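You operate a simulated robot arm through the tools that you are given. There is no shell and no other tool. Be economical: measure what you need, move in short steps, check, and stop when the job is done.

You run a simulated two-armed robot. Do the job below in one go: nothing can be reset, and whatever is moved stays where it is left.

TASK
Take the grey cloth from the top of the orange-edged table and lay it out flat on the top of the purple-edged table.

Only the result counts: the job must be done as asked and must still hold three seconds after the hand-in. Knocking over, shifting, dropping, spilling or breaking anything else fails it. Flat cloth is picked up by pressing the open fingertips on it (5 to 10 N) and closing them slowly along it; thin cloth reads only 2 to 8 mm in the jaws.

THE ROBOT
Two 6-joint arms with two-finger parallel grippers on one trunk, on a base that drives. Base frame: it is fixed to the floor where the robot stands at the start and does not move with it; the origin is under the middle of the robot, x ahead of it, y to its left, z up; the surface under the hand at the start is at about z = 0.74. Lengths are in m, angles in rad, forces in N, time in s.
The left shoulder is at the start at [0.06, 0.187, 0.972], the right one opposite. With the tool pointing down near the work surface each hand reaches from about 0.28 to 0.64 m from the robot's upright axis, wherever it stands, measured 20 degrees to its own side. Places, roughly: top of the purple-edged table [0.7, 1.7, 0.7]. Payload 1.57 kg a hand.
Tool frame (each hand has its own): the origin (TCP) lies between the finger pads and is the grasp point; the fingertips stand 0.03 m ahead of it; z points along the fingers, y is the line along which they close. The gripper opens to 0.11 m. The fingers are 0.024 m wide and 0.012 m thick; the gripper's body (0.048 by 0.112 m) begins 0.078 m behind the TCP.
Orientation is told as [roll, pitch, yaw] about the base's x, y, z axes, in that order, counted from this pose: with the fingers straight down and closing along the base's y, the tool's x points along the base's -x, its y along +y and its z along -z.

THE INTERFACE
- The arms move only by the tool send_rows. It takes "left_series", "right_series" or both (then of equal length, played together; a hand with none holds still); each is a list that holds one entry, the list of rows, each a list of 7 numbers: the shift along the base's x, y, z in m, then the turn, a rotation vector about the base's x, y, z in rad, then the finger opening in m, from 0 to 0.11. In form: [[[x, y, z, rx, ry, rz, claw], ...]]. A call has 1 to 8 rows; each row shifts and turns the commanded pose from where the row before left it. Each row takes 0.2 s and may step no farther than 0.05 m and 0.15 rad from the row before; otherwise, or with a gripper value out of range, the whole call is refused. Where a pose cannot be reached the arm comes as near as it can. A force on the tool above 40 N (or 10 N above the force at the start of the call, whichever is more), or a blocked arm, ends the call early, and 0.2 s more pass. Each finger travels about 0.153 m/s and halts on what it meets, pressing with about 24 N; the grip force reading is that of the motor and also rises with nothing between the fingers. The clock runs only during rows and for 0.2 s after the last one: add rows that do not move to give the fingers time. The reply holds the time, the measured pose of the TCP, the force on the tool along the base axes, the opening and the grip force, in the units named above and with some noise, with the torque about the TCP (base axes, N m) and any sound that the robot's microphone picked up, and new pictures: "show" is both (left out), scene, wrist or none (wrist: the cameras of the hands that moved).
- Cameras (640 x 400 px; columns grow to the right, rows downward): "scene" is now at [0.007, 0.0104, 1.5058]; the picture's right is [0.06, -1.00, 0.00], its down [-0.78, -0.05, -0.62] and it looks along [0.62, 0.04, -0.78] (base axes); focal length 266 px, centre (320, 200). "left" rides on the left gripper at [0.07, -0.016, -0.141] in its tool frame; the picture's right is [0.23, 0.97, 0.00], its down [-0.86, 0.20, -0.48] and it looks along [-0.47, 0.11, 0.88] (tool axes); focal length 222 px, centre (320, 200). "right" rides on the right gripper at [0.07, 0.016, -0.141] in its tool frame; the picture's right is [-0.23, 0.97, 0.00], its down [-0.86, -0.20, -0.48] and it looks along [-0.47, -0.11, 0.88] (tool axes); focal length 222 px, centre (320, 200).
- raise_lower(by): slides the trunk up (or, below 0, down) by that many m; the arms and the scene camera ride with it, the base frame stays. It gives what a move gives, with no picture.
- drive_base(legs): drives the robot by 1 to 6 legs, each [ahead, left, turn to the left] in m, m and rad, along the robot's own axes; the way and the turn of a leg run together, so that a leg with both is an arc; at most 1.5 m and 3.142 rad a leg. The arms and the cameras ride along, it lands a little off, and it stops where it bumps. It gives what a move gives, and a new picture of the scene camera.
- pan_tilt(pan, tilt): turns the head with the scene camera to pan (to the left, within 1.501 rad either way) and tilt (down, from -0.506 to 1.204), counted from straight ahead of the robot. It gives what a move gives, and a new picture of the scene camera.
- pixel_to_xyz(camera, pixels): for up to 12 pixels [column, row] of the newest picture of that camera ("zoom" is the newest enlarged one), the place [x, y, z] in the base frame of the surface seen there, good to about 0.002 m, but the place of the scene camera against the robot may be out by one fixed shift of up to 0.018 m in any direction. No time passes.
- inspect(camera, box): a new picture of the part [left, top, right, bottom] of that camera's present view, enlarged. No time passes.
- job_done(): hands the job in; it is judged then, once.

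Keep the steps short. Do not move on a guess: measure, check each grasp and each placing, and mend mistakes. In all there are 80 turns and 260 pictures (those below and enlarged ones count). Leave the grippers open and the arms clear of the work at the hand-in unless told otherwise, and finish with a single line.

The tools are called after "Emit:" by a JSON object that holds its "api" and its "payload". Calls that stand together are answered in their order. send_rows: Moves the arms, as the interface text tells. Its arguments: {"type":"object","properties":{"left_series":{"type":"array","items":{"type":"array","items":{"type":"array","items":{"type":"number"}}}},"right_series":{"type":"array","items":{"type":"array","items":{"type":"array","items":{"type":"number"}}}},"show":{"type":"string","enum":["both","scene","wrist","none"]}},"required":[]} The other tools are called the same way: raise_lower (by) slides the trunk up or down; drive_base (legs) drives the base; pan_tilt (pan, tilt) turns the head that bears the scene camera; pixel_to_xyz (camera, pixels) gives the place of the surface under pixels of a picture; inspect (camera, box) takes an enlarged picture of a part of a camera's view; job_done () hands the job in.

At the start:

```text
t: 0.0
left_ee_pos: [0.4092, 0.2715, 0.9436]
left_ee_rot: [0.001, -0.001, 0.0]
left_ft_force: [0.6, -0.6, 0.3]
left_torque: [0.01, 0.01, 0.0]
left_width: 0.1101
left_finger_force: 0.1
right_ee_pos: [0.3369, -0.0611, 0.9638]
right_ee_rot: [0.0, -0.001, 0.0]
right_ft_force: [0.1, -0.1, -0.2]
right_torque: [-0.01, 0.0, -0.03]
right_width: 0.1098
right_finger_force: 0.0
trunk travel left (down, up): [-0.6, 0.39]
robot x, y, heading: [-0.003, -0.0006, -0.002]
head pan, tilt: [0.065, 0.901]
```

scene: 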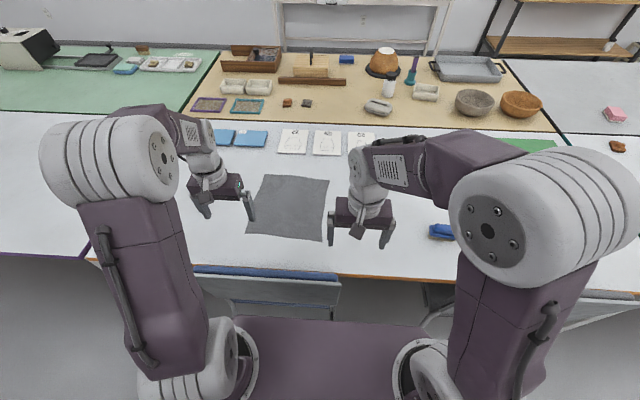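
right: 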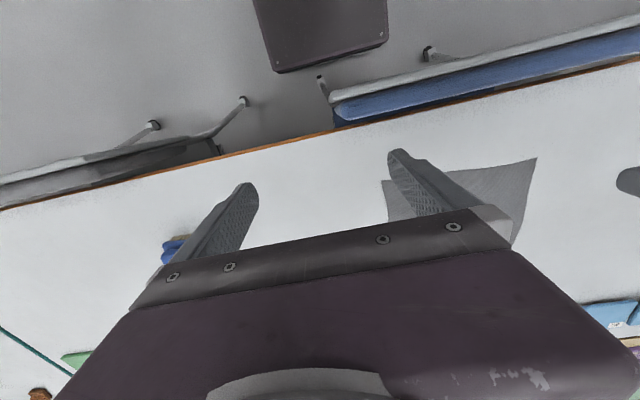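
left: 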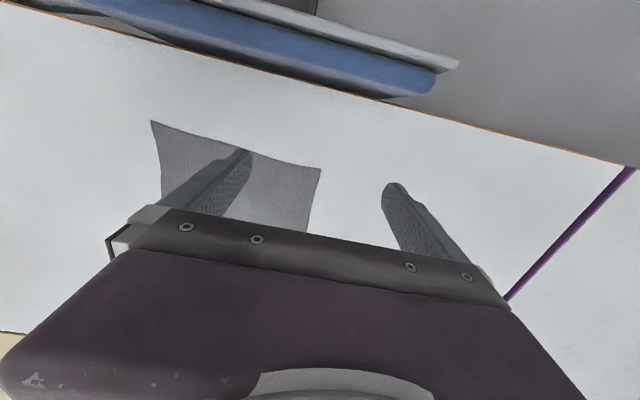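

I see the grey cloth at about (288,207) in the scene. I'll measure its corners first, and the table near it.

Emit:
{"api": "pixel_to_xyz", "payload": {"camera": "scene", "pixels": [[266, 176], [328, 181], [321, 240], [248, 233], [288, 207], [340, 265], [230, 255], [293, 140]]}}

Emit:
{"api": "pixel_to_xyz", "payload": {"camera": "left", "pixels": [[152, 123], [319, 170], [308, 228], [165, 195], [360, 130], [630, 170], [508, 299]]}}

Emit:
{"api": "pan_tilt", "payload": {"pan": 1.2, "tilt": 0.6}}

```text
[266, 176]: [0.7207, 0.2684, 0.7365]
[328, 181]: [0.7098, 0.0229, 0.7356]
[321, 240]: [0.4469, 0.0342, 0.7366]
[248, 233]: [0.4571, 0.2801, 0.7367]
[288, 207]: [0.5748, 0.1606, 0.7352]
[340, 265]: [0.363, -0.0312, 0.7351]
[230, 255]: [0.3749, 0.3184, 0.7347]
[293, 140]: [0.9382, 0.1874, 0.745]
```

```text
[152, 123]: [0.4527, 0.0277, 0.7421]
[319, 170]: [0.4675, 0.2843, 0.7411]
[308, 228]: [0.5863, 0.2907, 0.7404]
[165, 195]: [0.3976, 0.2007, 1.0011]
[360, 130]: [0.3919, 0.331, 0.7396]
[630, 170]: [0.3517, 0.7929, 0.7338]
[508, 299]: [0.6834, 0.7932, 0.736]
```

```text
t: 1.4
left_ee_pos: [0.4095, 0.272, 0.9417]
left_ee_rot: [-0.001, 0.002, 0.001]
left_ft_force: [0.1, -0.2, 0.4]
left_torque: [0.02, 0.0, -0.01]
left_width: 0.1103
left_finger_force: 0.1
right_ee_pos: [0.3383, -0.0605, 0.9653]
right_ee_rot: [-0.001, 0.0, -0.001]
right_ft_force: [-0.3, -0.6, 0.3]
right_torque: [-0.01, 0.01, -0.01]
right_width: 0.1099
right_finger_force: 0.0
trunk travel left (down, up): [-0.6, 0.39]
robot x, y, heading: [0.0009, 0.0012, -0.001]
head pan, tilt: [1.201, 0.6]
```

scene: 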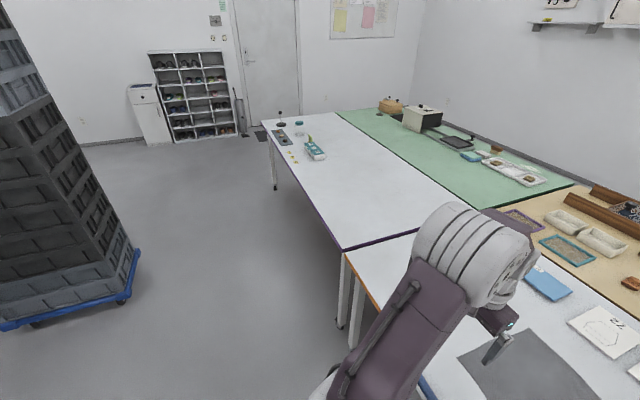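

Emit:
{"api": "pixel_to_xyz", "payload": {"camera": "scene", "pixels": [[342, 248], [263, 121], [336, 112], [480, 208], [315, 155], [295, 160], [370, 175], [120, 300], [340, 325], [400, 200], [420, 160]]}}

Emit:
{"api": "inspect", "payload": {"camera": "scene", "box": [240, 90, 500, 260]}}

Emit:
{"api": "pan_tilt", "payload": {"pan": 0.2, "tilt": 1.1}}

```text
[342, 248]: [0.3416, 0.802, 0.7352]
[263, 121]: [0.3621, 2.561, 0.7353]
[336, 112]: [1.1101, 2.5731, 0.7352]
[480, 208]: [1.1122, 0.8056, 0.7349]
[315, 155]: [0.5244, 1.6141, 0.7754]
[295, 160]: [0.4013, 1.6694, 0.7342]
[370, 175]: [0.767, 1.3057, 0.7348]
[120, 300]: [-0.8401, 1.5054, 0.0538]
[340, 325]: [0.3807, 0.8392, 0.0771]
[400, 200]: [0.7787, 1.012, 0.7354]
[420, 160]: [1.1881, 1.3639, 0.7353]
```

```text
2.35 times, centred on (370, 175) of scene
```

zoom: 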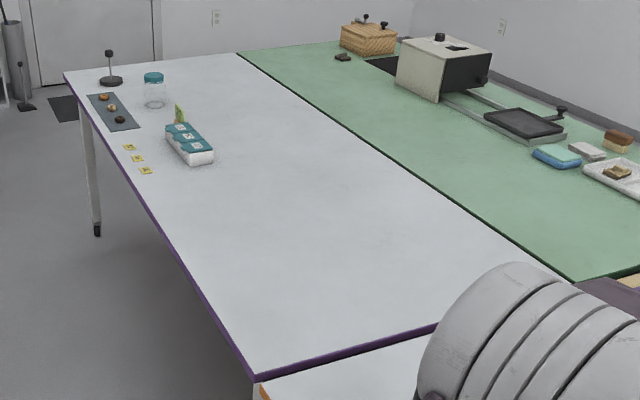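

```text
t: 2.6
left_ee_pos: [0.4099, 0.2719, 0.9425]
left_ee_rot: [0.0, 0.0, -0.001]
left_ft_force: [0.7, 0.9, -0.5]
left_torque: [-0.01, -0.05, -0.02]
left_width: 0.11
left_finger_force: 0.0
right_ee_pos: [0.3386, -0.0611, 0.9631]
right_ee_rot: [-0.001, 0.0, 0.001]
right_ft_force: [0.9, -0.1, 0.1]
right_torque: [-0.02, 0.03, -0.02]
right_width: 0.1097
right_finger_force: 0.1
trunk travel left (down, up): [-0.6, 0.39]
robot x, y, heading: [0.0004, 0.0001, -0.004]
head pan, tilt: [0.201, 1.1]
```

scene: 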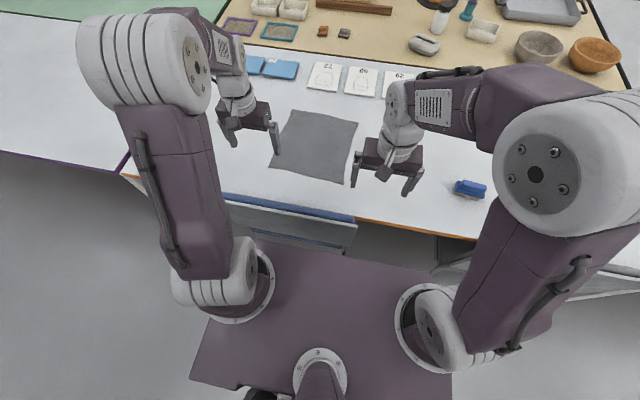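

Purple table is clear for x 0.36–1.10, y 0.8–1.5. Now I check the chair under the table edge (285,220) against the base front (330,255), and the cloth's edges from this view.

Emit:
{"api": "pixel_to_xyz", "payload": {"camera": "scene", "pixels": [[230, 196], [354, 218], [340, 245], [240, 230], [300, 250], [420, 275], [195, 375], [288, 111], [357, 123], [345, 184], [271, 169], [470, 260]]}}

Emit:
{"api": "inspect", "payload": {"camera": "scene", "box": [220, 80, 420, 280]}}

Emit:
{"api": "pan_tilt", "payload": {"pan": 0.9, "tilt": 1.1}}

```text
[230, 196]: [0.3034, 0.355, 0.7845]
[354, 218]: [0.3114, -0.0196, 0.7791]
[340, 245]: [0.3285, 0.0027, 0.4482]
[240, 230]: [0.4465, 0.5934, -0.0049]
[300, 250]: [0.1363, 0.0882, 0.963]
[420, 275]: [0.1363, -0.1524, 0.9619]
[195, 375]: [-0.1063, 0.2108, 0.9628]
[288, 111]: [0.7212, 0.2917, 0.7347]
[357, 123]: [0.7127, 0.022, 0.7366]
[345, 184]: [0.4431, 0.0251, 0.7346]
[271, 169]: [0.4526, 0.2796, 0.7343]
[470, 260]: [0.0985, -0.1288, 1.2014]
```

```text
2.00 times, centred on (320, 180) of scene
```

zoom: 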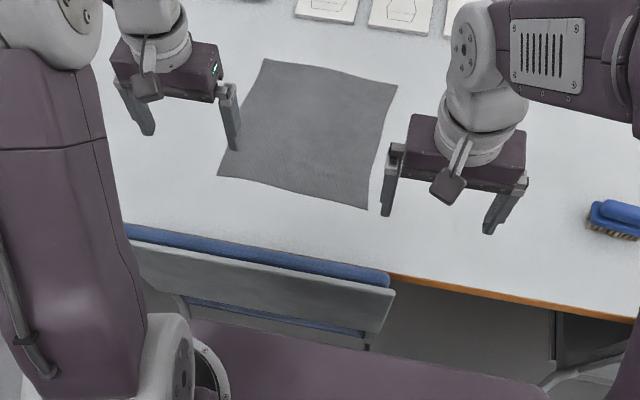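

```text
t: 3.7
left_ee_pos: [0.41, 0.272, 0.9432]
left_ee_rot: [0.0, -0.001, -0.001]
left_ft_force: [0.8, -1.1, 0.1]
left_torque: [0.02, 0.03, 0.02]
left_width: 0.1098
left_finger_force: 0.1
right_ee_pos: [0.3386, -0.06, 0.9655]
right_ee_rot: [0.0, 0.0, 0.0]
right_ft_force: [-1.6, -0.1, 0.1]
right_torque: [0.02, 0.0, -0.02]
right_width: 0.11
right_finger_force: 0.0
trunk travel left (down, up): [-0.6, 0.39]
robot x, y, heading: [-0.0002, -0.0001, -0.005]
head pan, tilt: [0.901, 1.1]
```

scene: 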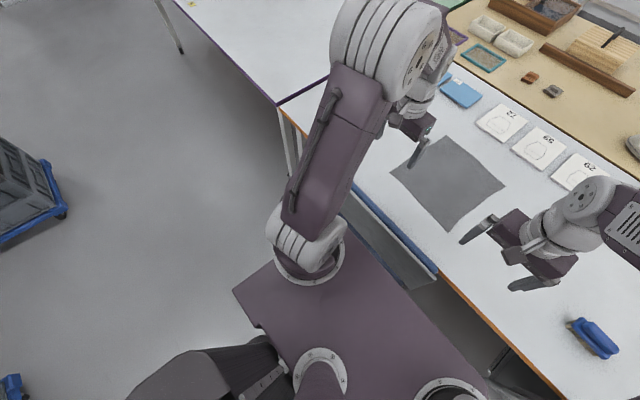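

Cloth's near edge runs (with the wrist-camera correction) from about (0.463,0.283) to (0.452,0.029). I'll move the left hand over (0.48,0.255) and the right over (0.468,0.055), fingers 0.036 open, and come down to 0.80.

Emit:
{"api": "send_rows", "payload": {"left_series": [[[0.0175, -0.004, 0, 0, 0, 0, 0.036], [0.0175, -0.004, 0, 0, 0, 0, 0.036], [0.0175, -0.004, 0, 0, 0, 0, 0.036], [0.0175, -0.005, 0, 0, 0, 0, 0.036], [0, 0, -0.036, 0, 0, 0, 0.036], [0, 0, -0.036, 0, 0, 0, 0.036], [0, 0, -0.036, 0, 0, 0, 0.036], [0, 0, -0.035, 0, 0, 0, 0.036]]], "right_series": [[[0.0325, 0.029, 0, 0, 0, 0, 0.036], [0.0325, 0.029, 0, 0, 0, 0, 0.036], [0.0325, 0.029, 0, 0, 0, 0, 0.036], [0.032, 0.0285, 0, 0, 0, 0, 0.036], [0, 0, -0.041, 0, 0, 0, 0.036], [0, 0, -0.041, 0, 0, 0, 0.036], [0, 0, -0.041, 0, 0, 0, 0.036], [0, 0, -0.042, 0, 0, 0, 0.036]]], "show": "wrist"}}

Emit:
{"api": "pan_tilt", "payload": {"pan": 0.25, "tilt": 1.05}}

```text
t: 5.5
left_ee_pos: [0.48, 0.2525, 0.7981]
left_ee_rot: [0.0, -0.002, -0.001]
left_ft_force: [-0.7, -1.0, 0.3]
left_torque: [-0.04, -0.01, 0.01]
left_width: 0.0358
left_finger_force: 0.0
right_ee_pos: [0.4698, 0.0519, 0.7985]
right_ee_rot: [-0.001, -0.001, 0.001]
right_ft_force: [0.2, 0.3, -0.6]
right_torque: [0.0, 0.02, -0.01]
right_width: 0.0362
right_finger_force: 0.1
trunk travel left (down, up): [-0.6, 0.39]
robot x, y, heading: [-0.0003, -0.0012, 0.0]
head pan, tilt: [0.901, 1.1]
```

right: 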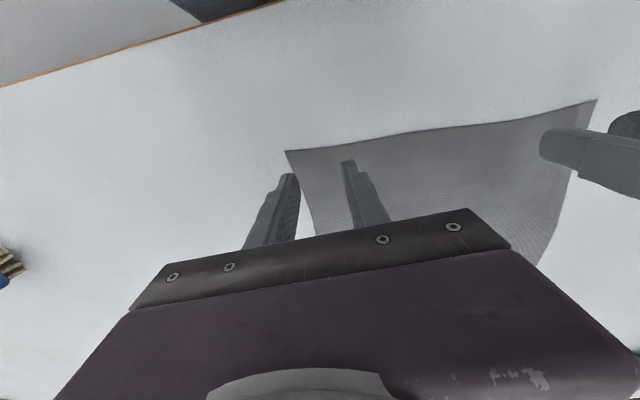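
left: 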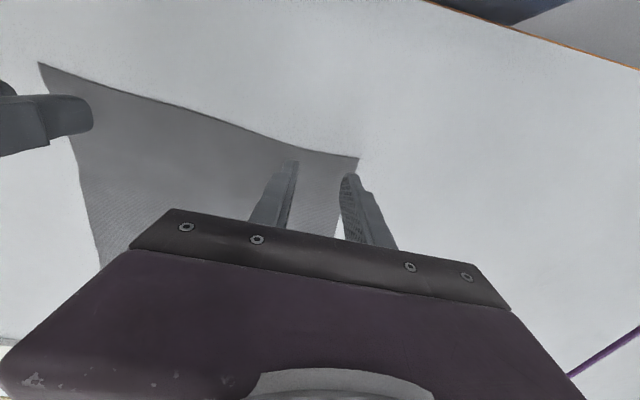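

```text
t: 6.5
left_ee_pos: [0.4798, 0.2536, 0.8003]
left_ee_rot: [-0.001, 0.0, 0.0]
left_ft_force: [-0.6, -0.3, -0.6]
left_torque: [0.03, 0.0, 0.02]
left_width: 0.0359
left_finger_force: 0.0
right_ee_pos: [0.4675, 0.0532, 0.8007]
right_ee_rot: [0.001, 0.001, 0.0]
right_ft_force: [0.4, -0.2, -0.2]
right_torque: [0.01, -0.02, 0.01]
right_width: 0.036
right_finger_force: 0.0
trunk travel left (down, up): [-0.6, 0.39]
robot x, y, heading: [-0.0027, -0.0028, -0.003]
head pan, tilt: [0.25, 1.051]
```

scene: 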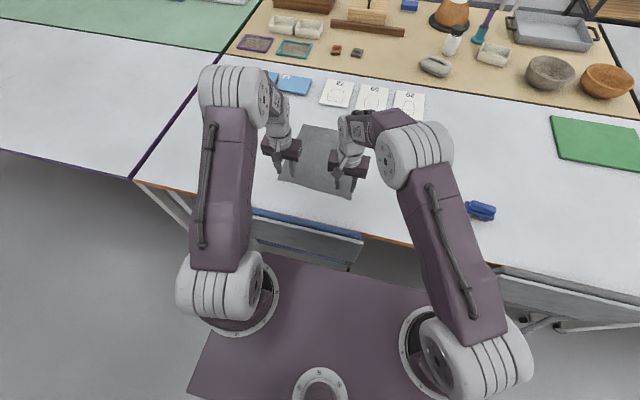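

I'll measure corners and edges seen by the wrist cameras to be sure both fingers are on cloth.

Emit:
{"api": "pixel_to_xyz", "payload": {"camera": "right", "pixels": [[288, 153], [303, 200], [450, 130], [590, 103], [220, 150]]}}

Emit:
{"api": "pixel_to_xyz", "payload": {"camera": "left", "pixels": [[356, 160], [341, 215], [250, 136], [44, 66], [430, 150]]}}

```text
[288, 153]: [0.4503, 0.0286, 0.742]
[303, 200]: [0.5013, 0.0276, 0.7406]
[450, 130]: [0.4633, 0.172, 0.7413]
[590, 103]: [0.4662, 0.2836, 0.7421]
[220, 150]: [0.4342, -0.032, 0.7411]
```

```text
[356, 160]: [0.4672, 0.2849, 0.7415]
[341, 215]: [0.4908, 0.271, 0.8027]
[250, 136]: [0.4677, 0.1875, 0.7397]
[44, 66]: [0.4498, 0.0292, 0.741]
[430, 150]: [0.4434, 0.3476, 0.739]
```

Corners are (0.450,0.029) and (0.467,0.285). The outer fingers are right at the side edges, so I shift each hand slightly inward and come down to 0.774, then feel for contact.

Emit:
{"api": "send_rows", "payload": {"left_series": [[[0.002, -0.006, 0, 0, 0, 0, 0.036], [0, 0, -0.013, 0, 0, 0, 0.036], [0, 0, -0.013, 0, 0, 0, 0.036], [0, 0, 0, 0, 0, 0, 0.036]]], "right_series": [[[0.0, 0.009, 0, 0, 0, 0, 0.036], [0, 0, -0.013, 0, 0, 0, 0.036], [0, 0, -0.013, 0, 0, 0, 0.036], [0, 0, 0, 0, 0, 0, 0.036]]], "show": "none"}}

Emit:
{"api": "send_rows", "payload": {"left_series": [[[0, 0, -0.002, 0, 0, 0, 0.036], [0, 0, 0, 0, 0, 0, 0.036]]], "right_series": [[[0, 0, -0.002, 0, 0, 0, 0.036], [0, 0, 0, 0, 0, 0, 0.036]]], "show": "none"}}

Emit:
{"api": "send_rows", "payload": {"left_series": [[[0, 0, -0.001, 0, 0, 0, 0.036], [0, 0, 0, 0, 0, 0, 0.036]]], "right_series": [[[0, 0, -0.001, 0, 0, 0, 0.036], [0, 0, 0, 0, 0, 0, 0.036]]], "show": "none"}}

```text
t: 7.5
left_ee_pos: [0.4812, 0.2491, 0.7744]
left_ee_rot: [0.0, 0.0, 0.0]
left_ft_force: [0.1, 0.0, 0.6]
left_torque: [-0.01, 0.0, -0.02]
left_width: 0.036
left_finger_force: 0.0
right_ee_pos: [0.4676, 0.0611, 0.7734]
right_ee_rot: [-0.002, -0.001, -0.002]
right_ft_force: [0.2, -0.2, 0.0]
right_torque: [-0.01, 0.01, 0.02]
right_width: 0.0359
right_finger_force: 0.1
trunk travel left (down, up): [-0.6, 0.39]
robot x, y, heading: [-0.001, -0.0011, 0.001]
head pan, tilt: [0.25, 1.051]
```

```text
t: 8.1
left_ee_pos: [0.48, 0.2484, 0.7727]
left_ee_rot: [-0.001, 0.001, 0.0]
left_ft_force: [0.3, 0.6, -0.4]
left_torque: [0.0, 0.01, -0.04]
left_width: 0.0362
left_finger_force: 0.1
right_ee_pos: [0.4679, 0.0624, 0.7725]
right_ee_rot: [0.001, 0.001, 0.0]
right_ft_force: [0.9, 0.3, 3.5]
right_torque: [-0.04, 0.0, -0.01]
right_width: 0.0361
right_finger_force: 0.2
trunk travel left (down, up): [-0.6, 0.39]
robot x, y, heading: [-0.0001, -0.0, -0.004]
head pan, tilt: [0.25, 1.051]
```

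```text
t: 8.7
left_ee_pos: [0.4807, 0.2484, 0.7721]
left_ee_rot: [0.0, -0.001, -0.001]
left_ft_force: [0.0, -0.8, -0.6]
left_torque: [0.03, -0.01, -0.02]
left_width: 0.0359
left_finger_force: 0.0
right_ee_pos: [0.4686, 0.0614, 0.7717]
right_ee_rot: [0.001, -0.001, -0.001]
right_ft_force: [1.9, -1.5, 12.1]
right_torque: [-0.13, -0.02, 0.03]
right_width: 0.0362
right_finger_force: 0.0
trunk travel left (down, up): [-0.6, 0.39]
robot x, y, heading: [-0.0026, -0.0002, 0.0]
head pan, tilt: [0.25, 1.051]
```

Right presses 12 N (a bit much), left not yet in contact. Right up 0.5 mm, left down 1 mm steps.

Emit:
{"api": "send_rows", "payload": {"left_series": [[[0, 0, -0.001, 0, 0, 0, 0.036], [0, 0, 0, 0, 0, 0, 0.036]]], "right_series": [[[0, 0, -0.0, 0, 0, 0, 0.036], [0, 0, 0.0005, 0, 0, 0, 0.036]]], "show": "none"}}

Emit:
{"api": "send_rows", "payload": {"left_series": [[[0, 0, -0.0006, 0, 0, 0, 0.036], [0, 0, 0, 0, 0, 0, 0.036]]], "show": "none"}}

```text
t: 9.3
left_ee_pos: [0.4802, 0.249, 0.7706]
left_ee_rot: [0.001, -0.002, 0.0]
left_ft_force: [0.4, -1.1, 6.6]
left_torque: [-0.08, 0.04, 0.0]
left_width: 0.0361
left_finger_force: 0.0
right_ee_pos: [0.4668, 0.0622, 0.7715]
right_ee_rot: [-0.001, 0.0, 0.0]
right_ft_force: [1.5, 0.9, 8.2]
right_torque: [-0.04, 0.0, 0.0]
right_width: 0.036
right_finger_force: 0.0
trunk travel left (down, up): [-0.6, 0.39]
robot x, y, heading: [0.0006, 0.0051, -0.004]
head pan, tilt: [0.25, 1.051]
```

```text
t: 9.9
left_ee_pos: [0.4809, 0.2495, 0.7709]
left_ee_rot: [0.0, -0.001, 0.0]
left_ft_force: [1.1, -3.6, 12.4]
left_torque: [-0.2, 0.1, 0.06]
left_width: 0.0359
left_finger_force: 0.1
right_ee_pos: [0.4669, 0.0626, 0.7713]
right_ee_rot: [0.001, -0.001, 0.0]
right_ft_force: [1.2, 1.5, 3.7]
right_torque: [0.01, -0.02, -0.01]
right_width: 0.0361
right_finger_force: 0.2
trunk travel left (down, up): [-0.6, 0.39]
robot x, y, heading: [-0.0021, -0.0021, -0.001]
head pan, tilt: [0.25, 1.051]
```

Left now ~12 N, right ~4 N; trim left up 0.4 mm, right down 0.4 mm, then close slowly.

Emit:
{"api": "send_rows", "payload": {"left_series": [[[0, 0, 0.0004, 0, 0, 0, 0.036], [0, 0, 0, 0, 0, 0, 0.03], [0, 0, 0, 0, 0, 0, 0.024], [0, 0, 0, 0, 0, 0, 0.018], [0, 0, 0, 0, 0, 0, 0.012], [0, 0, 0, 0, 0, 0, 0.006], [0, 0, 0, 0, 0, 0, 0.0], [0, 0, 0, 0, 0, 0, 0.0]]], "right_series": [[[0, 0, -0.0004, 0, 0, 0, 0.036], [0, 0, 0, 0, 0, 0, 0.03], [0, 0, 0, 0, 0, 0, 0.024], [0, 0, 0, 0, 0, 0, 0.018], [0, 0, 0, 0, 0, 0, 0.012], [0, 0, 0, 0, 0, 0, 0.006], [0, 0, 0, 0, 0, 0, 0.0], [0, 0, 0, 0, 0, 0, 0.0]]], "show": "wrist"}}

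```text
t: 11.7
left_ee_pos: [0.4807, 0.2485, 0.7707]
left_ee_rot: [-0.001, 0.0, -0.001]
left_ft_force: [-0.5, -0.1, 12.7]
left_torque: [0.01, 0.02, 0.0]
left_width: 0.0062
left_finger_force: 23.8
right_ee_pos: [0.467, 0.0625, 0.7726]
right_ee_rot: [-0.001, -0.001, 0.002]
right_ft_force: [1.2, 0.8, 3.0]
right_torque: [-0.03, 0.02, -0.01]
right_width: 0.0
right_finger_force: 21.3
trunk travel left (down, up): [-0.6, 0.39]
robot x, y, heading: [0.002, -0.003, 0.002]
head pan, tilt: [0.25, 1.051]
```

right: 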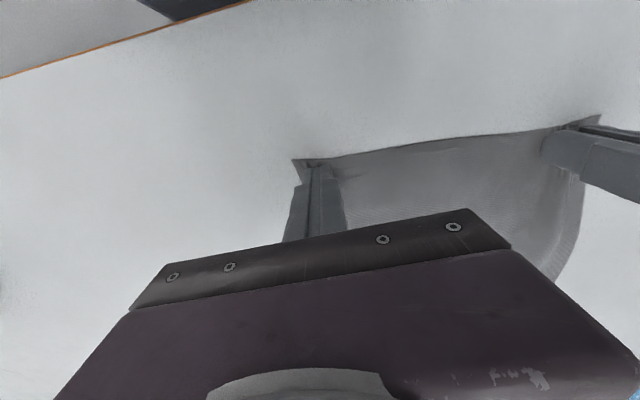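
left: 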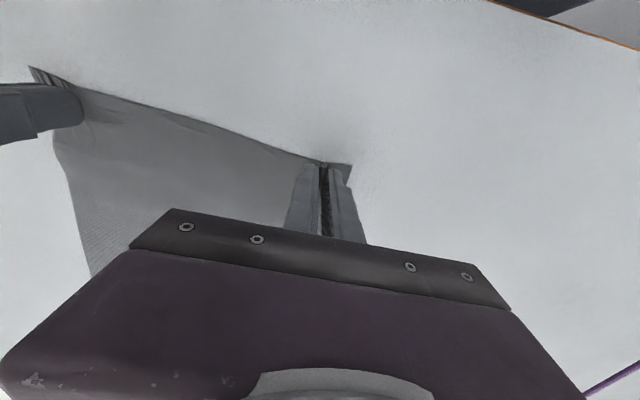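

Left holds cloth (6.2 mm). Right reads 0.0 — it slipped. I reopen right lifted slightly, then press again harder (~9 N).

Emit:
{"api": "send_rows", "payload": {"right_series": [[[0, 0, 0.006, 0, 0, 0, 0.0], [0, 0, 0, 0, 0, 0, 0.036], [0, 0, 0, 0, 0, 0, 0.036], [0, 0, -0.006, 0, 0, 0, 0.036], [0, 0, 0, 0, 0, 0, 0.036], [0, 0, -0.0004, 0, 0, 0, 0.036], [0, 0, 0, 0, 0, 0, 0.036]]], "show": "wrist"}}

```text
t: 13.3
left_ee_pos: [0.481, 0.2485, 0.7705]
left_ee_rot: [0.001, -0.001, 0.0]
left_ft_force: [0.9, -0.5, 9.9]
left_torque: [0.0, -0.02, -0.03]
left_width: 0.0059
left_finger_force: 23.8
right_ee_pos: [0.4657, 0.0617, 0.7703]
right_ee_rot: [0.002, -0.003, 0.0]
right_ft_force: [0.4, -0.9, 8.7]
right_torque: [-0.05, 0.05, 0.0]
right_width: 0.0362
right_finger_force: 0.0
trunk travel left (down, up): [-0.6, 0.39]
robot x, y, heading: [-0.0011, 0.0007, 0.0]
head pan, tilt: [0.25, 1.051]
```

right: 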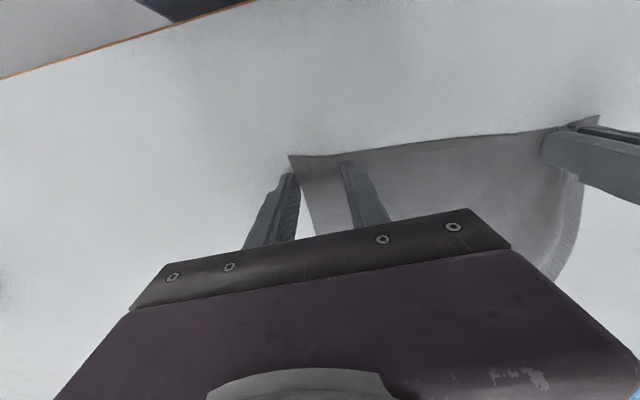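

Emit:
{"api": "inspect", "payload": {"camera": "right", "box": [240, 130, 400, 230]}}

Emit:
{"api": "pixel_to_xyz", "payload": {"camera": "right", "pixels": [[291, 157], [300, 180], [306, 200], [308, 215], [345, 163]]}}

```text
4.00 times, centred on (320, 180) of right
```

zoom: 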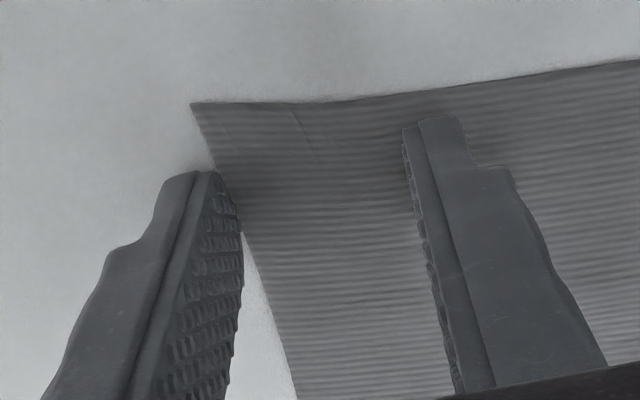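

```text
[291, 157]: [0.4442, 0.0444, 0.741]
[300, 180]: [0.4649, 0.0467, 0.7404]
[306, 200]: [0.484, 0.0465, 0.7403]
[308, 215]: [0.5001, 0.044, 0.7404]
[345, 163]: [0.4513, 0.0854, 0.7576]
```

The cloth edge is now at y≈0.046, so the outer finger is off it. I lift 8 mm, move +0.02 in y, and press again.

Emit:
{"api": "send_rows", "payload": {"right_series": [[[0, 0, 0.008, 0, 0, 0, 0.036], [0, 0.021, 0, 0, 0, 0, 0.036], [0, 0, 0, 0, 0, 0, 0.036], [0, 0, -0.007, 0, 0, 0, 0.036], [0, 0, -0.001, 0, 0, 0, 0.036], [0, 0, 0, 0, 0, 0, 0.036]]], "show": "wrist"}}

Emit:
{"api": "inspect", "payload": {"camera": "right", "box": [220, 130, 380, 230]}}

```text
t: 14.7
left_ee_pos: [0.4798, 0.2499, 0.7715]
left_ee_rot: [0.0, -0.001, 0.0]
left_ft_force: [0.2, -0.4, 13.5]
left_torque: [0.01, 0.03, -0.01]
left_width: 0.0061
left_finger_force: 24.0
right_ee_pos: [0.467, 0.0826, 0.7714]
right_ee_rot: [-0.001, -0.002, 0.0]
right_ft_force: [-0.7, 0.2, 1.7]
right_torque: [-0.02, 0.04, -0.02]
right_width: 0.0359
right_finger_force: 0.2
trunk travel left (down, up): [-0.6, 0.39]
robot x, y, heading: [-0.0027, 0.0007, -0.0]
head pan, tilt: [0.25, 1.051]
```

right: 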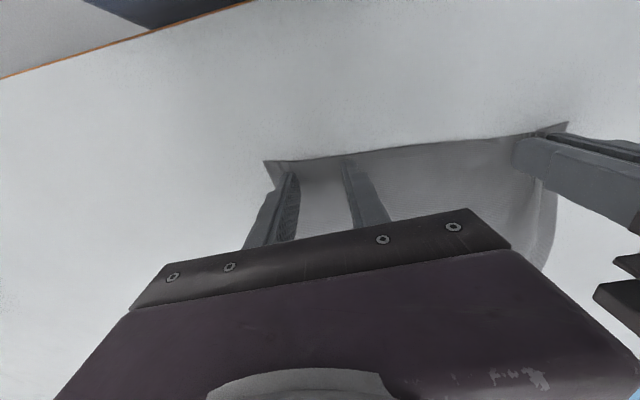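

```text
4.00 times, centred on (300, 180) of right
```

zoom: 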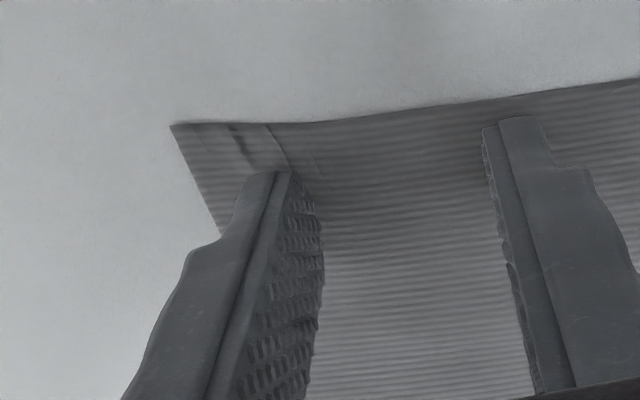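

Both right fingers are on cloth now; force is only 1.7 N. I press down 0.8 mm more to reach about 9 N.

Emit:
{"api": "send_rows", "payload": {"right_series": [[[0, 0, -0.0008, 0, 0, 0, 0.036], [0, 0, 0, 0, 0, 0, 0.036], [0, 0, 0, 0, 0, 0, 0.036]]], "show": "none"}}

```text
t: 15.5
left_ee_pos: [0.4794, 0.248, 0.7715]
left_ee_rot: [0.0, -0.001, 0.0]
left_ft_force: [-0.3, -0.2, 6.7]
left_torque: [0.01, -0.03, 0.03]
left_width: 0.0048
left_finger_force: 24.0
right_ee_pos: [0.4661, 0.0835, 0.7716]
right_ee_rot: [0.002, -0.003, -0.001]
right_ft_force: [-1.0, -2.8, 16.8]
right_torque: [-0.25, 0.16, -0.01]
right_width: 0.0362
right_finger_force: 0.6
trunk travel left (down, up): [-0.6, 0.39]
robot x, y, heading: [0.0006, 0.0016, 0.0]
head pan, tilt: [0.25, 1.051]
```

16.8 N is too much; ease up 0.5 mm and close slowly.

Emit:
{"api": "send_rows", "payload": {"right_series": [[[0, 0, 0.0005, 0, 0, 0, 0.036], [0, 0, 0, 0, 0, 0, 0.03], [0, 0, 0, 0, 0, 0, 0.024], [0, 0, 0, 0, 0, 0, 0.018], [0, 0, 0, 0, 0, 0, 0.012], [0, 0, 0, 0, 0, 0, 0.006], [0, 0, 0, 0, 0, 0, 0.0], [0, 0, 0, 0, 0, 0, 0.0]]], "show": "wrist"}}

```text
t: 17.3
left_ee_pos: [0.4792, 0.2491, 0.7707]
left_ee_rot: [-0.001, -0.003, 0.0]
left_ft_force: [-0.4, -2.3, 6.2]
left_torque: [-0.1, 0.03, -0.03]
left_width: 0.0019
left_finger_force: 24.1
right_ee_pos: [0.4652, 0.0837, 0.7714]
right_ee_rot: [0.0, -0.001, 0.0]
right_ft_force: [-0.6, 2.7, 13.8]
right_torque: [0.05, 0.06, 0.02]
right_width: 0.0021
right_finger_force: 23.4
trunk travel left (down, up): [-0.6, 0.39]
robot x, y, heading: [0.0002, 0.0001, 0.001]
head pan, tilt: [0.25, 1.051]
```

right: 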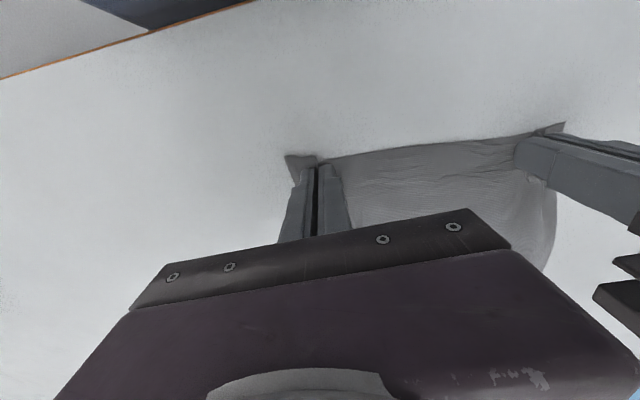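

Right reads 2.1 mm, left dropped to 1.9 mm (tugged). I lift both gently 3 cm and look at whether both hold.

Emit:
{"api": "send_rows", "payload": {"left_series": [[[0, -0.004, 0.004, 0, 0, 0, 0], [0, -0.004, 0.006, 0, 0, 0, 0], [0, 0, 0.01, 0, 0, 0, 0], [0, 0, 0.01, 0, 0, 0, 0], [0, 0, 0, 0, 0, 0, 0]]], "right_series": [[[0, 0, 0.004, 0, 0, 0, 0], [0, 0, 0.006, 0, 0, 0, 0], [0, 0, 0.01, 0, 0, 0, 0], [0, 0, 0.01, 0, 0, 0, 0], [0, 0, 0, 0, 0, 0, 0]]], "show": "both"}}

```text
t: 18.5
left_ee_pos: [0.4814, 0.2413, 0.8009]
left_ee_rot: [0.001, -0.001, 0.001]
left_ft_force: [-0.2, 0.5, -0.4]
left_torque: [0.0, 0.04, 0.0]
left_width: 0.0019
left_finger_force: 23.6
right_ee_pos: [0.4672, 0.0834, 0.7984]
right_ee_rot: [-0.001, 0.0, 0.0]
right_ft_force: [-0.3, 0.3, 0.2]
right_torque: [0.01, -0.01, 0.0]
right_width: 0.0018
right_finger_force: 23.3
trunk travel left (down, up): [-0.6, 0.39]
robot x, y, heading: [0.0016, 0.0039, -0.001]
head pan, tilt: [0.25, 1.051]
```

scene: 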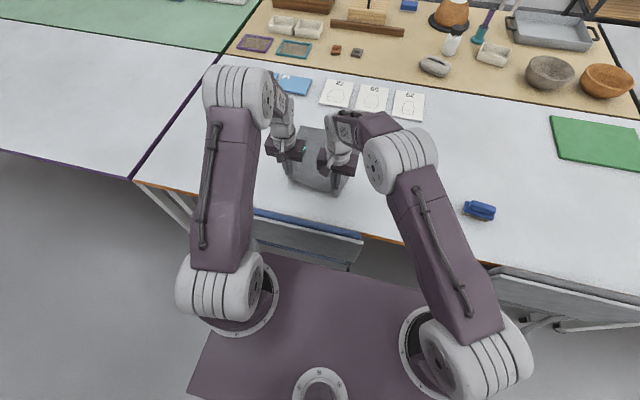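
right: 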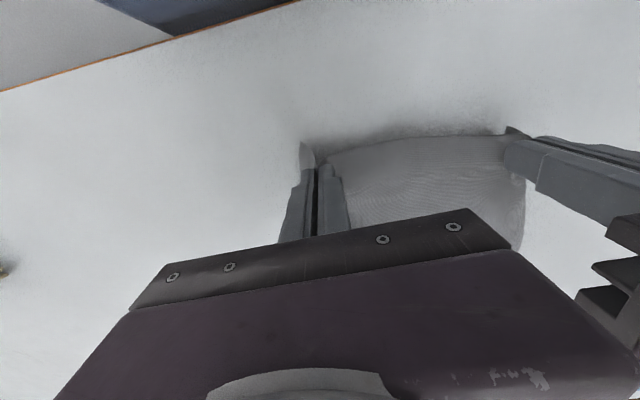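
left: 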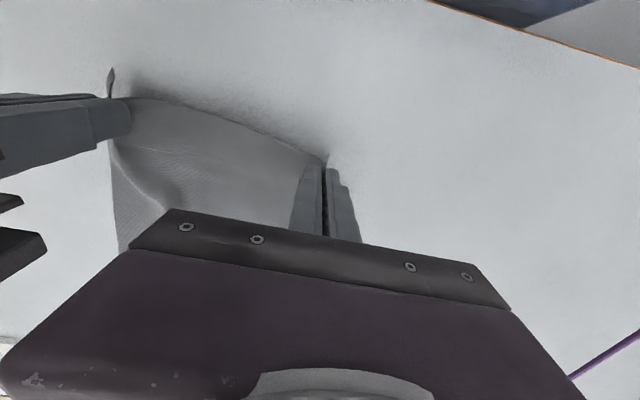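

Both hands hold the near edge. I raise the trunk 0.30 m to lift the cloth clear, then look.

Emit:
{"api": "raise_lower", "payload": {"by": 0.3}}

Emit:
{"api": "pan_tilt", "payload": {"pan": 0.3, "tilt": 1.05}}

Emit:
{"api": "send_rows", "payload": {"left_series": [[[0, 0, 0, 0, 0, 0, 0]]], "right_series": [[[0, 0, 0, 0, 0, 0, 0]]], "show": "wrist"}}

```text
t: 21.5
left_ee_pos: [0.4813, 0.2405, 1.1005]
left_ee_rot: [0.0, 0.0, 0.0]
left_ft_force: [-0.8, 0.7, -0.7]
left_torque: [0.01, 0.01, -0.03]
left_width: 0.0022
left_finger_force: 23.4
right_ee_pos: [0.4679, 0.0846, 1.0992]
right_ee_rot: [0.0, 0.0, 0.0]
right_ft_force: [0.0, 0.2, -0.4]
right_torque: [0.04, 0.01, 0.04]
right_width: 0.0018
right_finger_force: 23.6
trunk travel left (down, up): [-0.9, 0.09]
robot x, y, heading: [-0.0014, 0.0027, -0.001]
head pan, tilt: [0.25, 1.051]
```

```text
t: 22.2
left_ee_pos: [0.48, 0.2402, 1.0991]
left_ee_rot: [0.0, 0.001, 0.001]
left_ft_force: [0.3, 0.0, 0.0]
left_torque: [0.0, -0.01, -0.02]
left_width: 0.0019
left_finger_force: 24.0
right_ee_pos: [0.4668, 0.0831, 1.0994]
right_ee_rot: [0.0, 0.0, -0.001]
right_ft_force: [-0.5, 0.2, 0.2]
right_torque: [-0.02, -0.01, 0.01]
right_width: 0.0021
right_finger_force: 23.6
trunk travel left (down, up): [-0.9, 0.09]
robot x, y, heading: [0.0019, 0.003, -0.002]
head pan, tilt: [0.3, 1.051]
```

scene: 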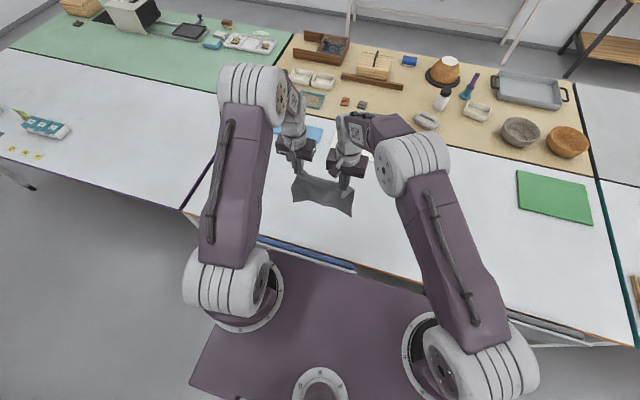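

```text
t: 22.6
left_ee_pos: [0.4819, 0.2407, 1.1008]
left_ee_rot: [-0.001, 0.0, -0.001]
left_ft_force: [0.3, 0.6, 0.6]
left_torque: [0.0, 0.03, 0.01]
left_width: 0.0018
left_finger_force: 23.7
right_ee_pos: [0.4672, 0.0834, 1.0998]
right_ee_rot: [0.0, 0.0, -0.001]
right_ft_force: [0.1, 0.4, -0.7]
right_torque: [0.02, 0.01, 0.01]
right_width: 0.0017
right_finger_force: 23.5
trunk travel left (down, up): [-0.9, 0.09]
robot x, y, heading: [0.0001, -0.0017, -0.004]
head pan, tilt: [0.3, 1.051]
```

right: 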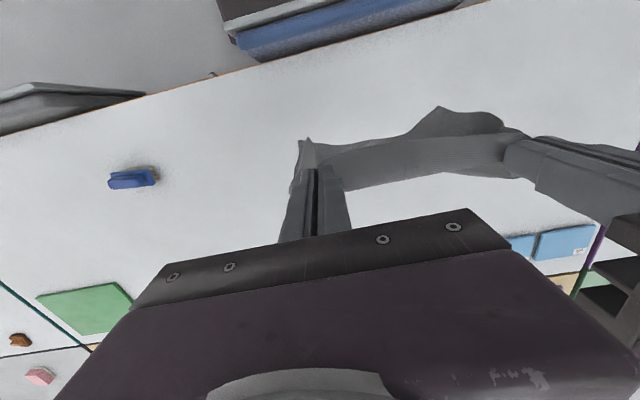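
left: 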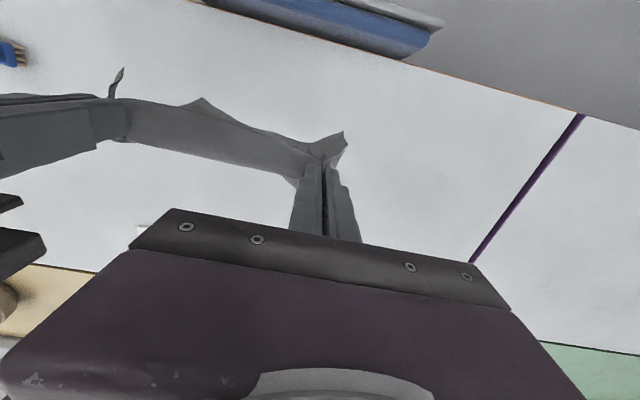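

The cloth hangs from both hands. I check its bottom edge, then back up 0.15 m and drive 1.16 m to the left, which is clear floor.

Emit:
{"api": "pixel_to_xyz", "payload": {"camera": "right", "pixels": [[440, 112], [410, 132], [304, 145], [495, 120], [520, 133]]}}

Emit:
{"api": "drive_base", "payload": {"legs": [[-0.15, 0, 0], [0, 0.58, 0], [0, 0.58, 0]]}}

```text
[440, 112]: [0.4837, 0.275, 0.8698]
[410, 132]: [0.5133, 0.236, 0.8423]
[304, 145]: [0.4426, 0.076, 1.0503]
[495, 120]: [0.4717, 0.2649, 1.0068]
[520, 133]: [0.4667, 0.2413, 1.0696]
```

```text
t: 29.8
left_ee_pos: [0.3552, 1.3952, 1.1003]
left_ee_rot: [0.002, 0.001, -0.028]
left_ft_force: [-0.2, 0.1, -0.2]
left_torque: [0.03, -0.01, 0.0]
left_width: 0.0018
left_finger_force: 23.1
right_ee_pos: [0.3368, 1.238, 1.0997]
right_ee_rot: [0.002, 0.0, -0.027]
right_ft_force: [-0.2, -0.3, 0.7]
right_torque: [0.01, -0.01, -0.01]
right_width: 0.0019
right_finger_force: 23.5
trunk travel left (down, up): [-0.9, 0.09]
robot x, y, heading: [-0.1352, 1.166, -0.03]
head pan, tilt: [0.3, 1.051]
```

scene: 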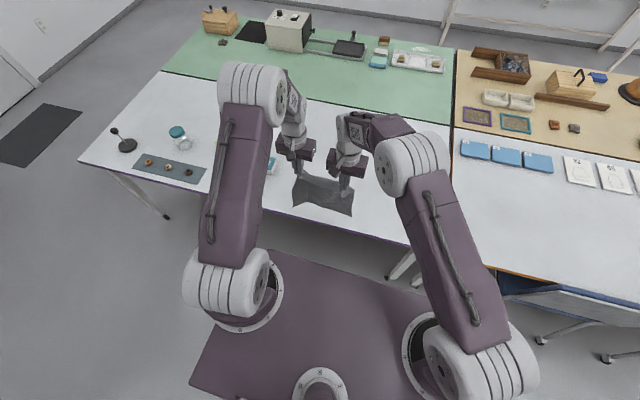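

Cloth still held at both hands. I correct heading by +0.03, and shift both hands 0.16 m to the right (to centre) while high.

Emit:
{"api": "drive_base", "payload": {"legs": [[0.19, 0, 0.03]]}}

Emit:
{"api": "send_rows", "payload": {"left_series": [[[0, -0.04, 0, 0, 0, 0, 0], [0, -0.04, 0, 0, 0, 0, 0], [0, -0.04, 0, 0, 0, 0, 0], [0, -0.03, 0, 0, 0, 0, 0], [0, 0, 0, 0, 0, 0, 0]]], "right_series": [[[0.0, -0.04, 0, 0, 0, 0, 0], [0, -0.04, 0, 0, 0, 0, 0], [0, -0.04, 0, 0, 0, 0, 0], [0, -0.04, 0, 0, 0, 0, 0], [0, 0, 0, 0, 0, 0, 0]]], "show": "both"}}

```text
t: 31.3
left_ee_pos: [0.5368, 1.4086, 1.102]
left_ee_rot: [0.0, -0.001, 0.001]
left_ft_force: [-0.7, 0.6, -1.1]
left_torque: [-0.02, -0.02, -0.01]
left_width: 0.0019
left_finger_force: 24.0
right_ee_pos: [0.524, 1.252, 1.1008]
right_ee_rot: [0.0, -0.002, 0.001]
right_ft_force: [0.0, -0.8, 0.5]
right_torque: [0.0, -0.04, 0.0]
right_width: 0.002
right_finger_force: 23.9
trunk travel left (down, up): [-0.9, 0.09]
robot x, y, heading: [0.0583, 1.1668, 0.002]
head pan, tilt: [0.3, 1.051]
```

scene: 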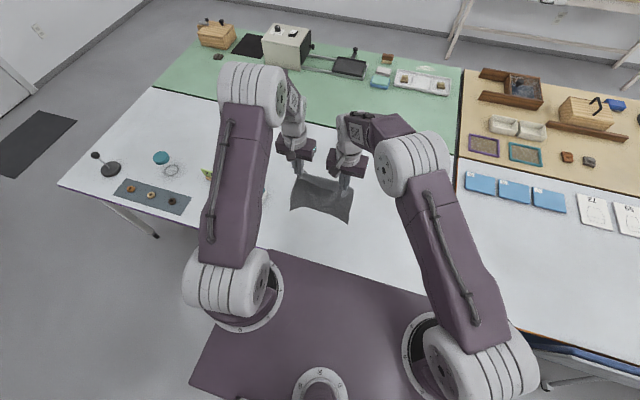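

```text
t: 32.5
left_ee_pos: [0.5395, 1.2577, 1.0997]
left_ee_rot: [0.0, -0.002, 0.003]
left_ft_force: [-0.7, -2.7, 0.7]
left_torque: [-0.1, 0.02, 0.0]
left_width: 0.0018
left_finger_force: 23.9
right_ee_pos: [0.5274, 1.0915, 1.1009]
right_ee_rot: [0.002, -0.003, 0.0]
right_ft_force: [-0.8, 3.4, 0.1]
right_torque: [0.1, -0.03, 0.0]
right_width: 0.0019
right_finger_force: 23.8
trunk travel left (down, up): [-0.9, 0.09]
robot x, y, heading: [0.0613, 1.1662, 0.001]
head pan, tilt: [0.3, 1.051]
```

scene: 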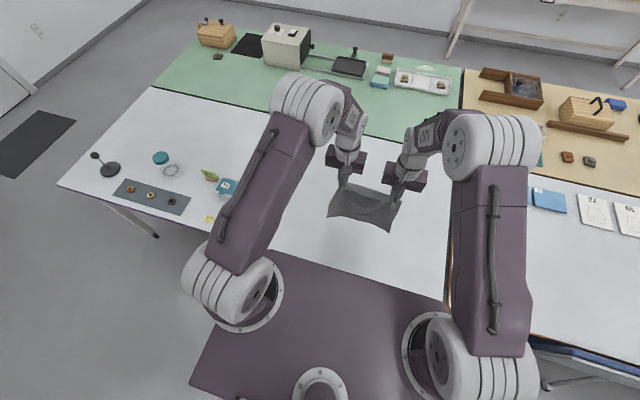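
right: 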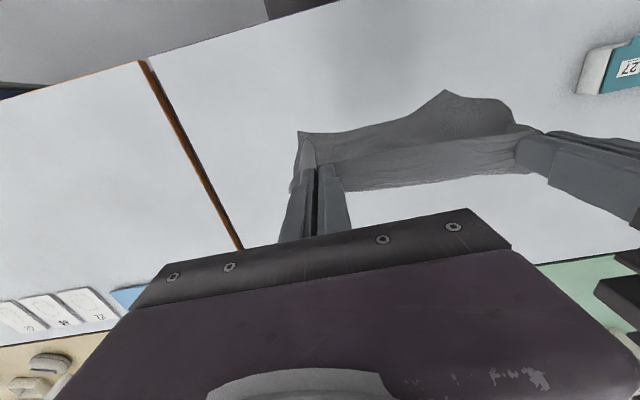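
left: 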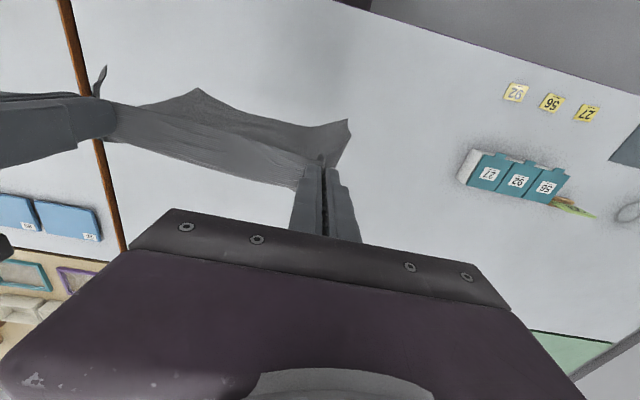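

Now over the purple table with light tension (~3 N), edge straight. I slack 3 mm, extend both hands 0.12 forward and 0.05 up, then lower the trunk 0.12 so the hem comes close above the table.

Emit:
{"api": "send_rows", "payload": {"left_series": [[[0.03, -0.003, 0.015, 0, 0, 0, 0], [0.03, 0, 0.015, 0, 0, 0, 0], [0.03, 0, 0.01, 0, 0, 0, 0], [0.02, 0, 0.01, 0, 0, 0, 0], [0, 0, 0, 0, 0, 0, 0]]], "right_series": [[[0.03, 0, 0.015, 0, 0, 0, 0], [0.03, 0, 0.015, 0, 0, 0, 0], [0.03, 0, 0.01, 0, 0, 0, 0], [0.032, 0, 0.01, 0, 0, 0, 0], [0, 0, 0, 0, 0, 0, 0]]], "show": "none"}}

Emit:
{"api": "raise_lower", "payload": {"by": -0.11}}

Emit:
{"api": "send_rows", "payload": {"left_series": [[[0, 0, 0, 0, 0, 0, 0]]], "right_series": [[[0, 0, 0, 0, 0, 0, 0]]], "show": "both"}}

```text
t: 33.7
left_ee_pos: [0.6502, 1.2545, 1.1495]
left_ee_rot: [0.001, 0.002, 0.002]
left_ft_force: [-0.3, 0.1, 0.2]
left_torque: [0.01, -0.03, -0.01]
left_width: 0.0018
left_finger_force: 23.7
right_ee_pos: [0.6487, 1.0905, 1.148]
right_ee_rot: [-0.002, 0.002, 0.002]
right_ft_force: [0.0, -0.5, 0.7]
right_torque: [0.0, -0.01, -0.02]
right_width: 0.002
right_finger_force: 23.1
trunk travel left (down, up): [-0.9, 0.09]
robot x, y, heading: [0.0588, 1.1674, -0.001]
head pan, tilt: [0.3, 1.051]
```

```text
t: 35.2
left_ee_pos: [0.6517, 1.2547, 1.0396]
left_ee_rot: [0.001, 0.0, 0.002]
left_ft_force: [-1.1, -0.7, -0.1]
left_torque: [0.0, 0.03, 0.01]
left_width: 0.0017
left_finger_force: 23.7
right_ee_pos: [0.6487, 1.092, 1.0395]
right_ee_rot: [0.0, 0.001, 0.003]
right_ft_force: [0.2, 0.2, 0.5]
right_torque: [-0.03, 0.01, 0.02]
right_width: 0.0018
right_finger_force: 23.8
trunk travel left (down, up): [-0.79, 0.2]
robot x, y, heading: [0.0625, 1.164, 0.002]
head pan, tilt: [0.3, 1.051]
```

```text
t: 35.6
left_ee_pos: [0.6513, 1.2535, 1.0399]
left_ee_rot: [0.001, 0.0, 0.002]
left_ft_force: [-0.3, 0.2, 0.3]
left_torque: [-0.01, 0.01, 0.0]
left_width: 0.0019
left_finger_force: 24.3
right_ee_pos: [0.6499, 1.0908, 1.0377]
right_ee_rot: [-0.001, 0.001, 0.001]
right_ft_force: [0.3, -0.8, -0.2]
right_torque: [0.02, 0.02, -0.01]
right_width: 0.0021
right_finger_force: 24.2
trunk travel left (down, up): [-0.79, 0.2]
robot x, y, heading: [0.0596, 1.1638, -0.002]
head pan, tilt: [0.3, 1.051]
```

scene: 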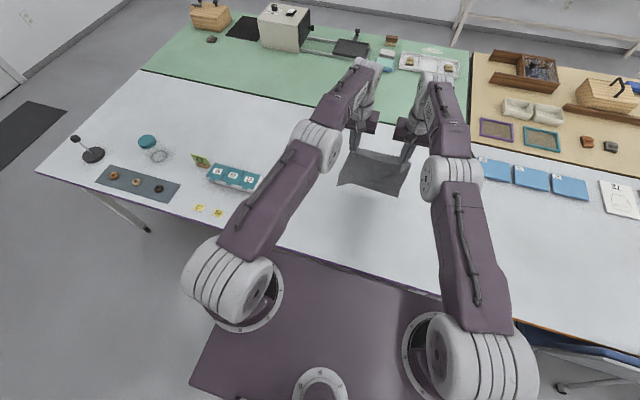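
right: 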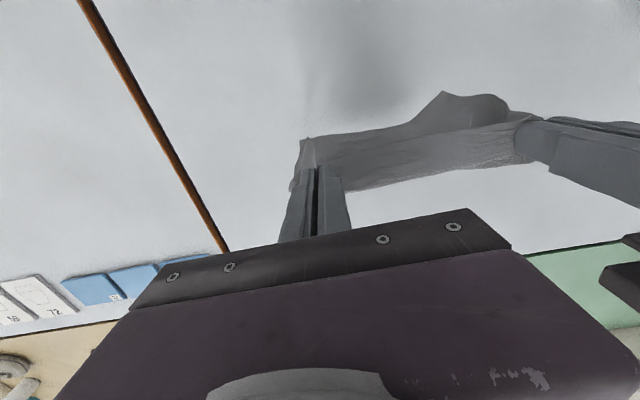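
left: 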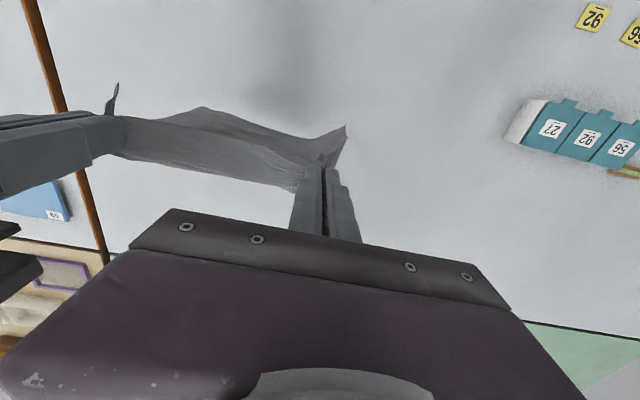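

Emit:
{"api": "pixel_to_xyz", "payload": {"camera": "scene", "pixels": [[341, 183], [372, 187], [400, 193], [355, 160], [350, 215], [400, 170]]}}

Emit:
{"api": "inspect", "payload": {"camera": "scene", "box": [300, 100, 460, 220]}}

```text
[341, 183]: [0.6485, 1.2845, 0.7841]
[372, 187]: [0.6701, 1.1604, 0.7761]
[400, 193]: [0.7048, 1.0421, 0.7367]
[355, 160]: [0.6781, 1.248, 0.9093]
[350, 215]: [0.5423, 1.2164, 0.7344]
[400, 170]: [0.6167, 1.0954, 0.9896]
```

```text
3.33 times, centred on (380, 160) of scene
```

zoom: 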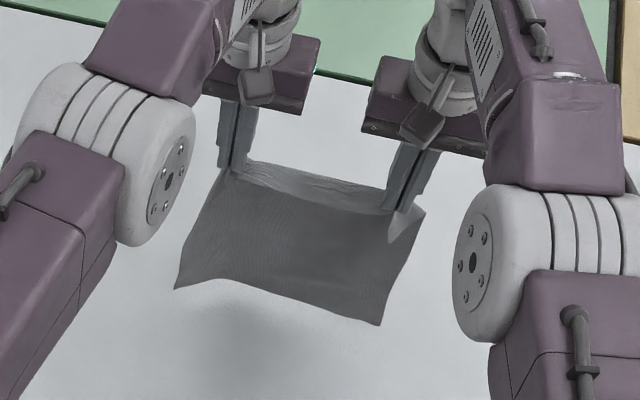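

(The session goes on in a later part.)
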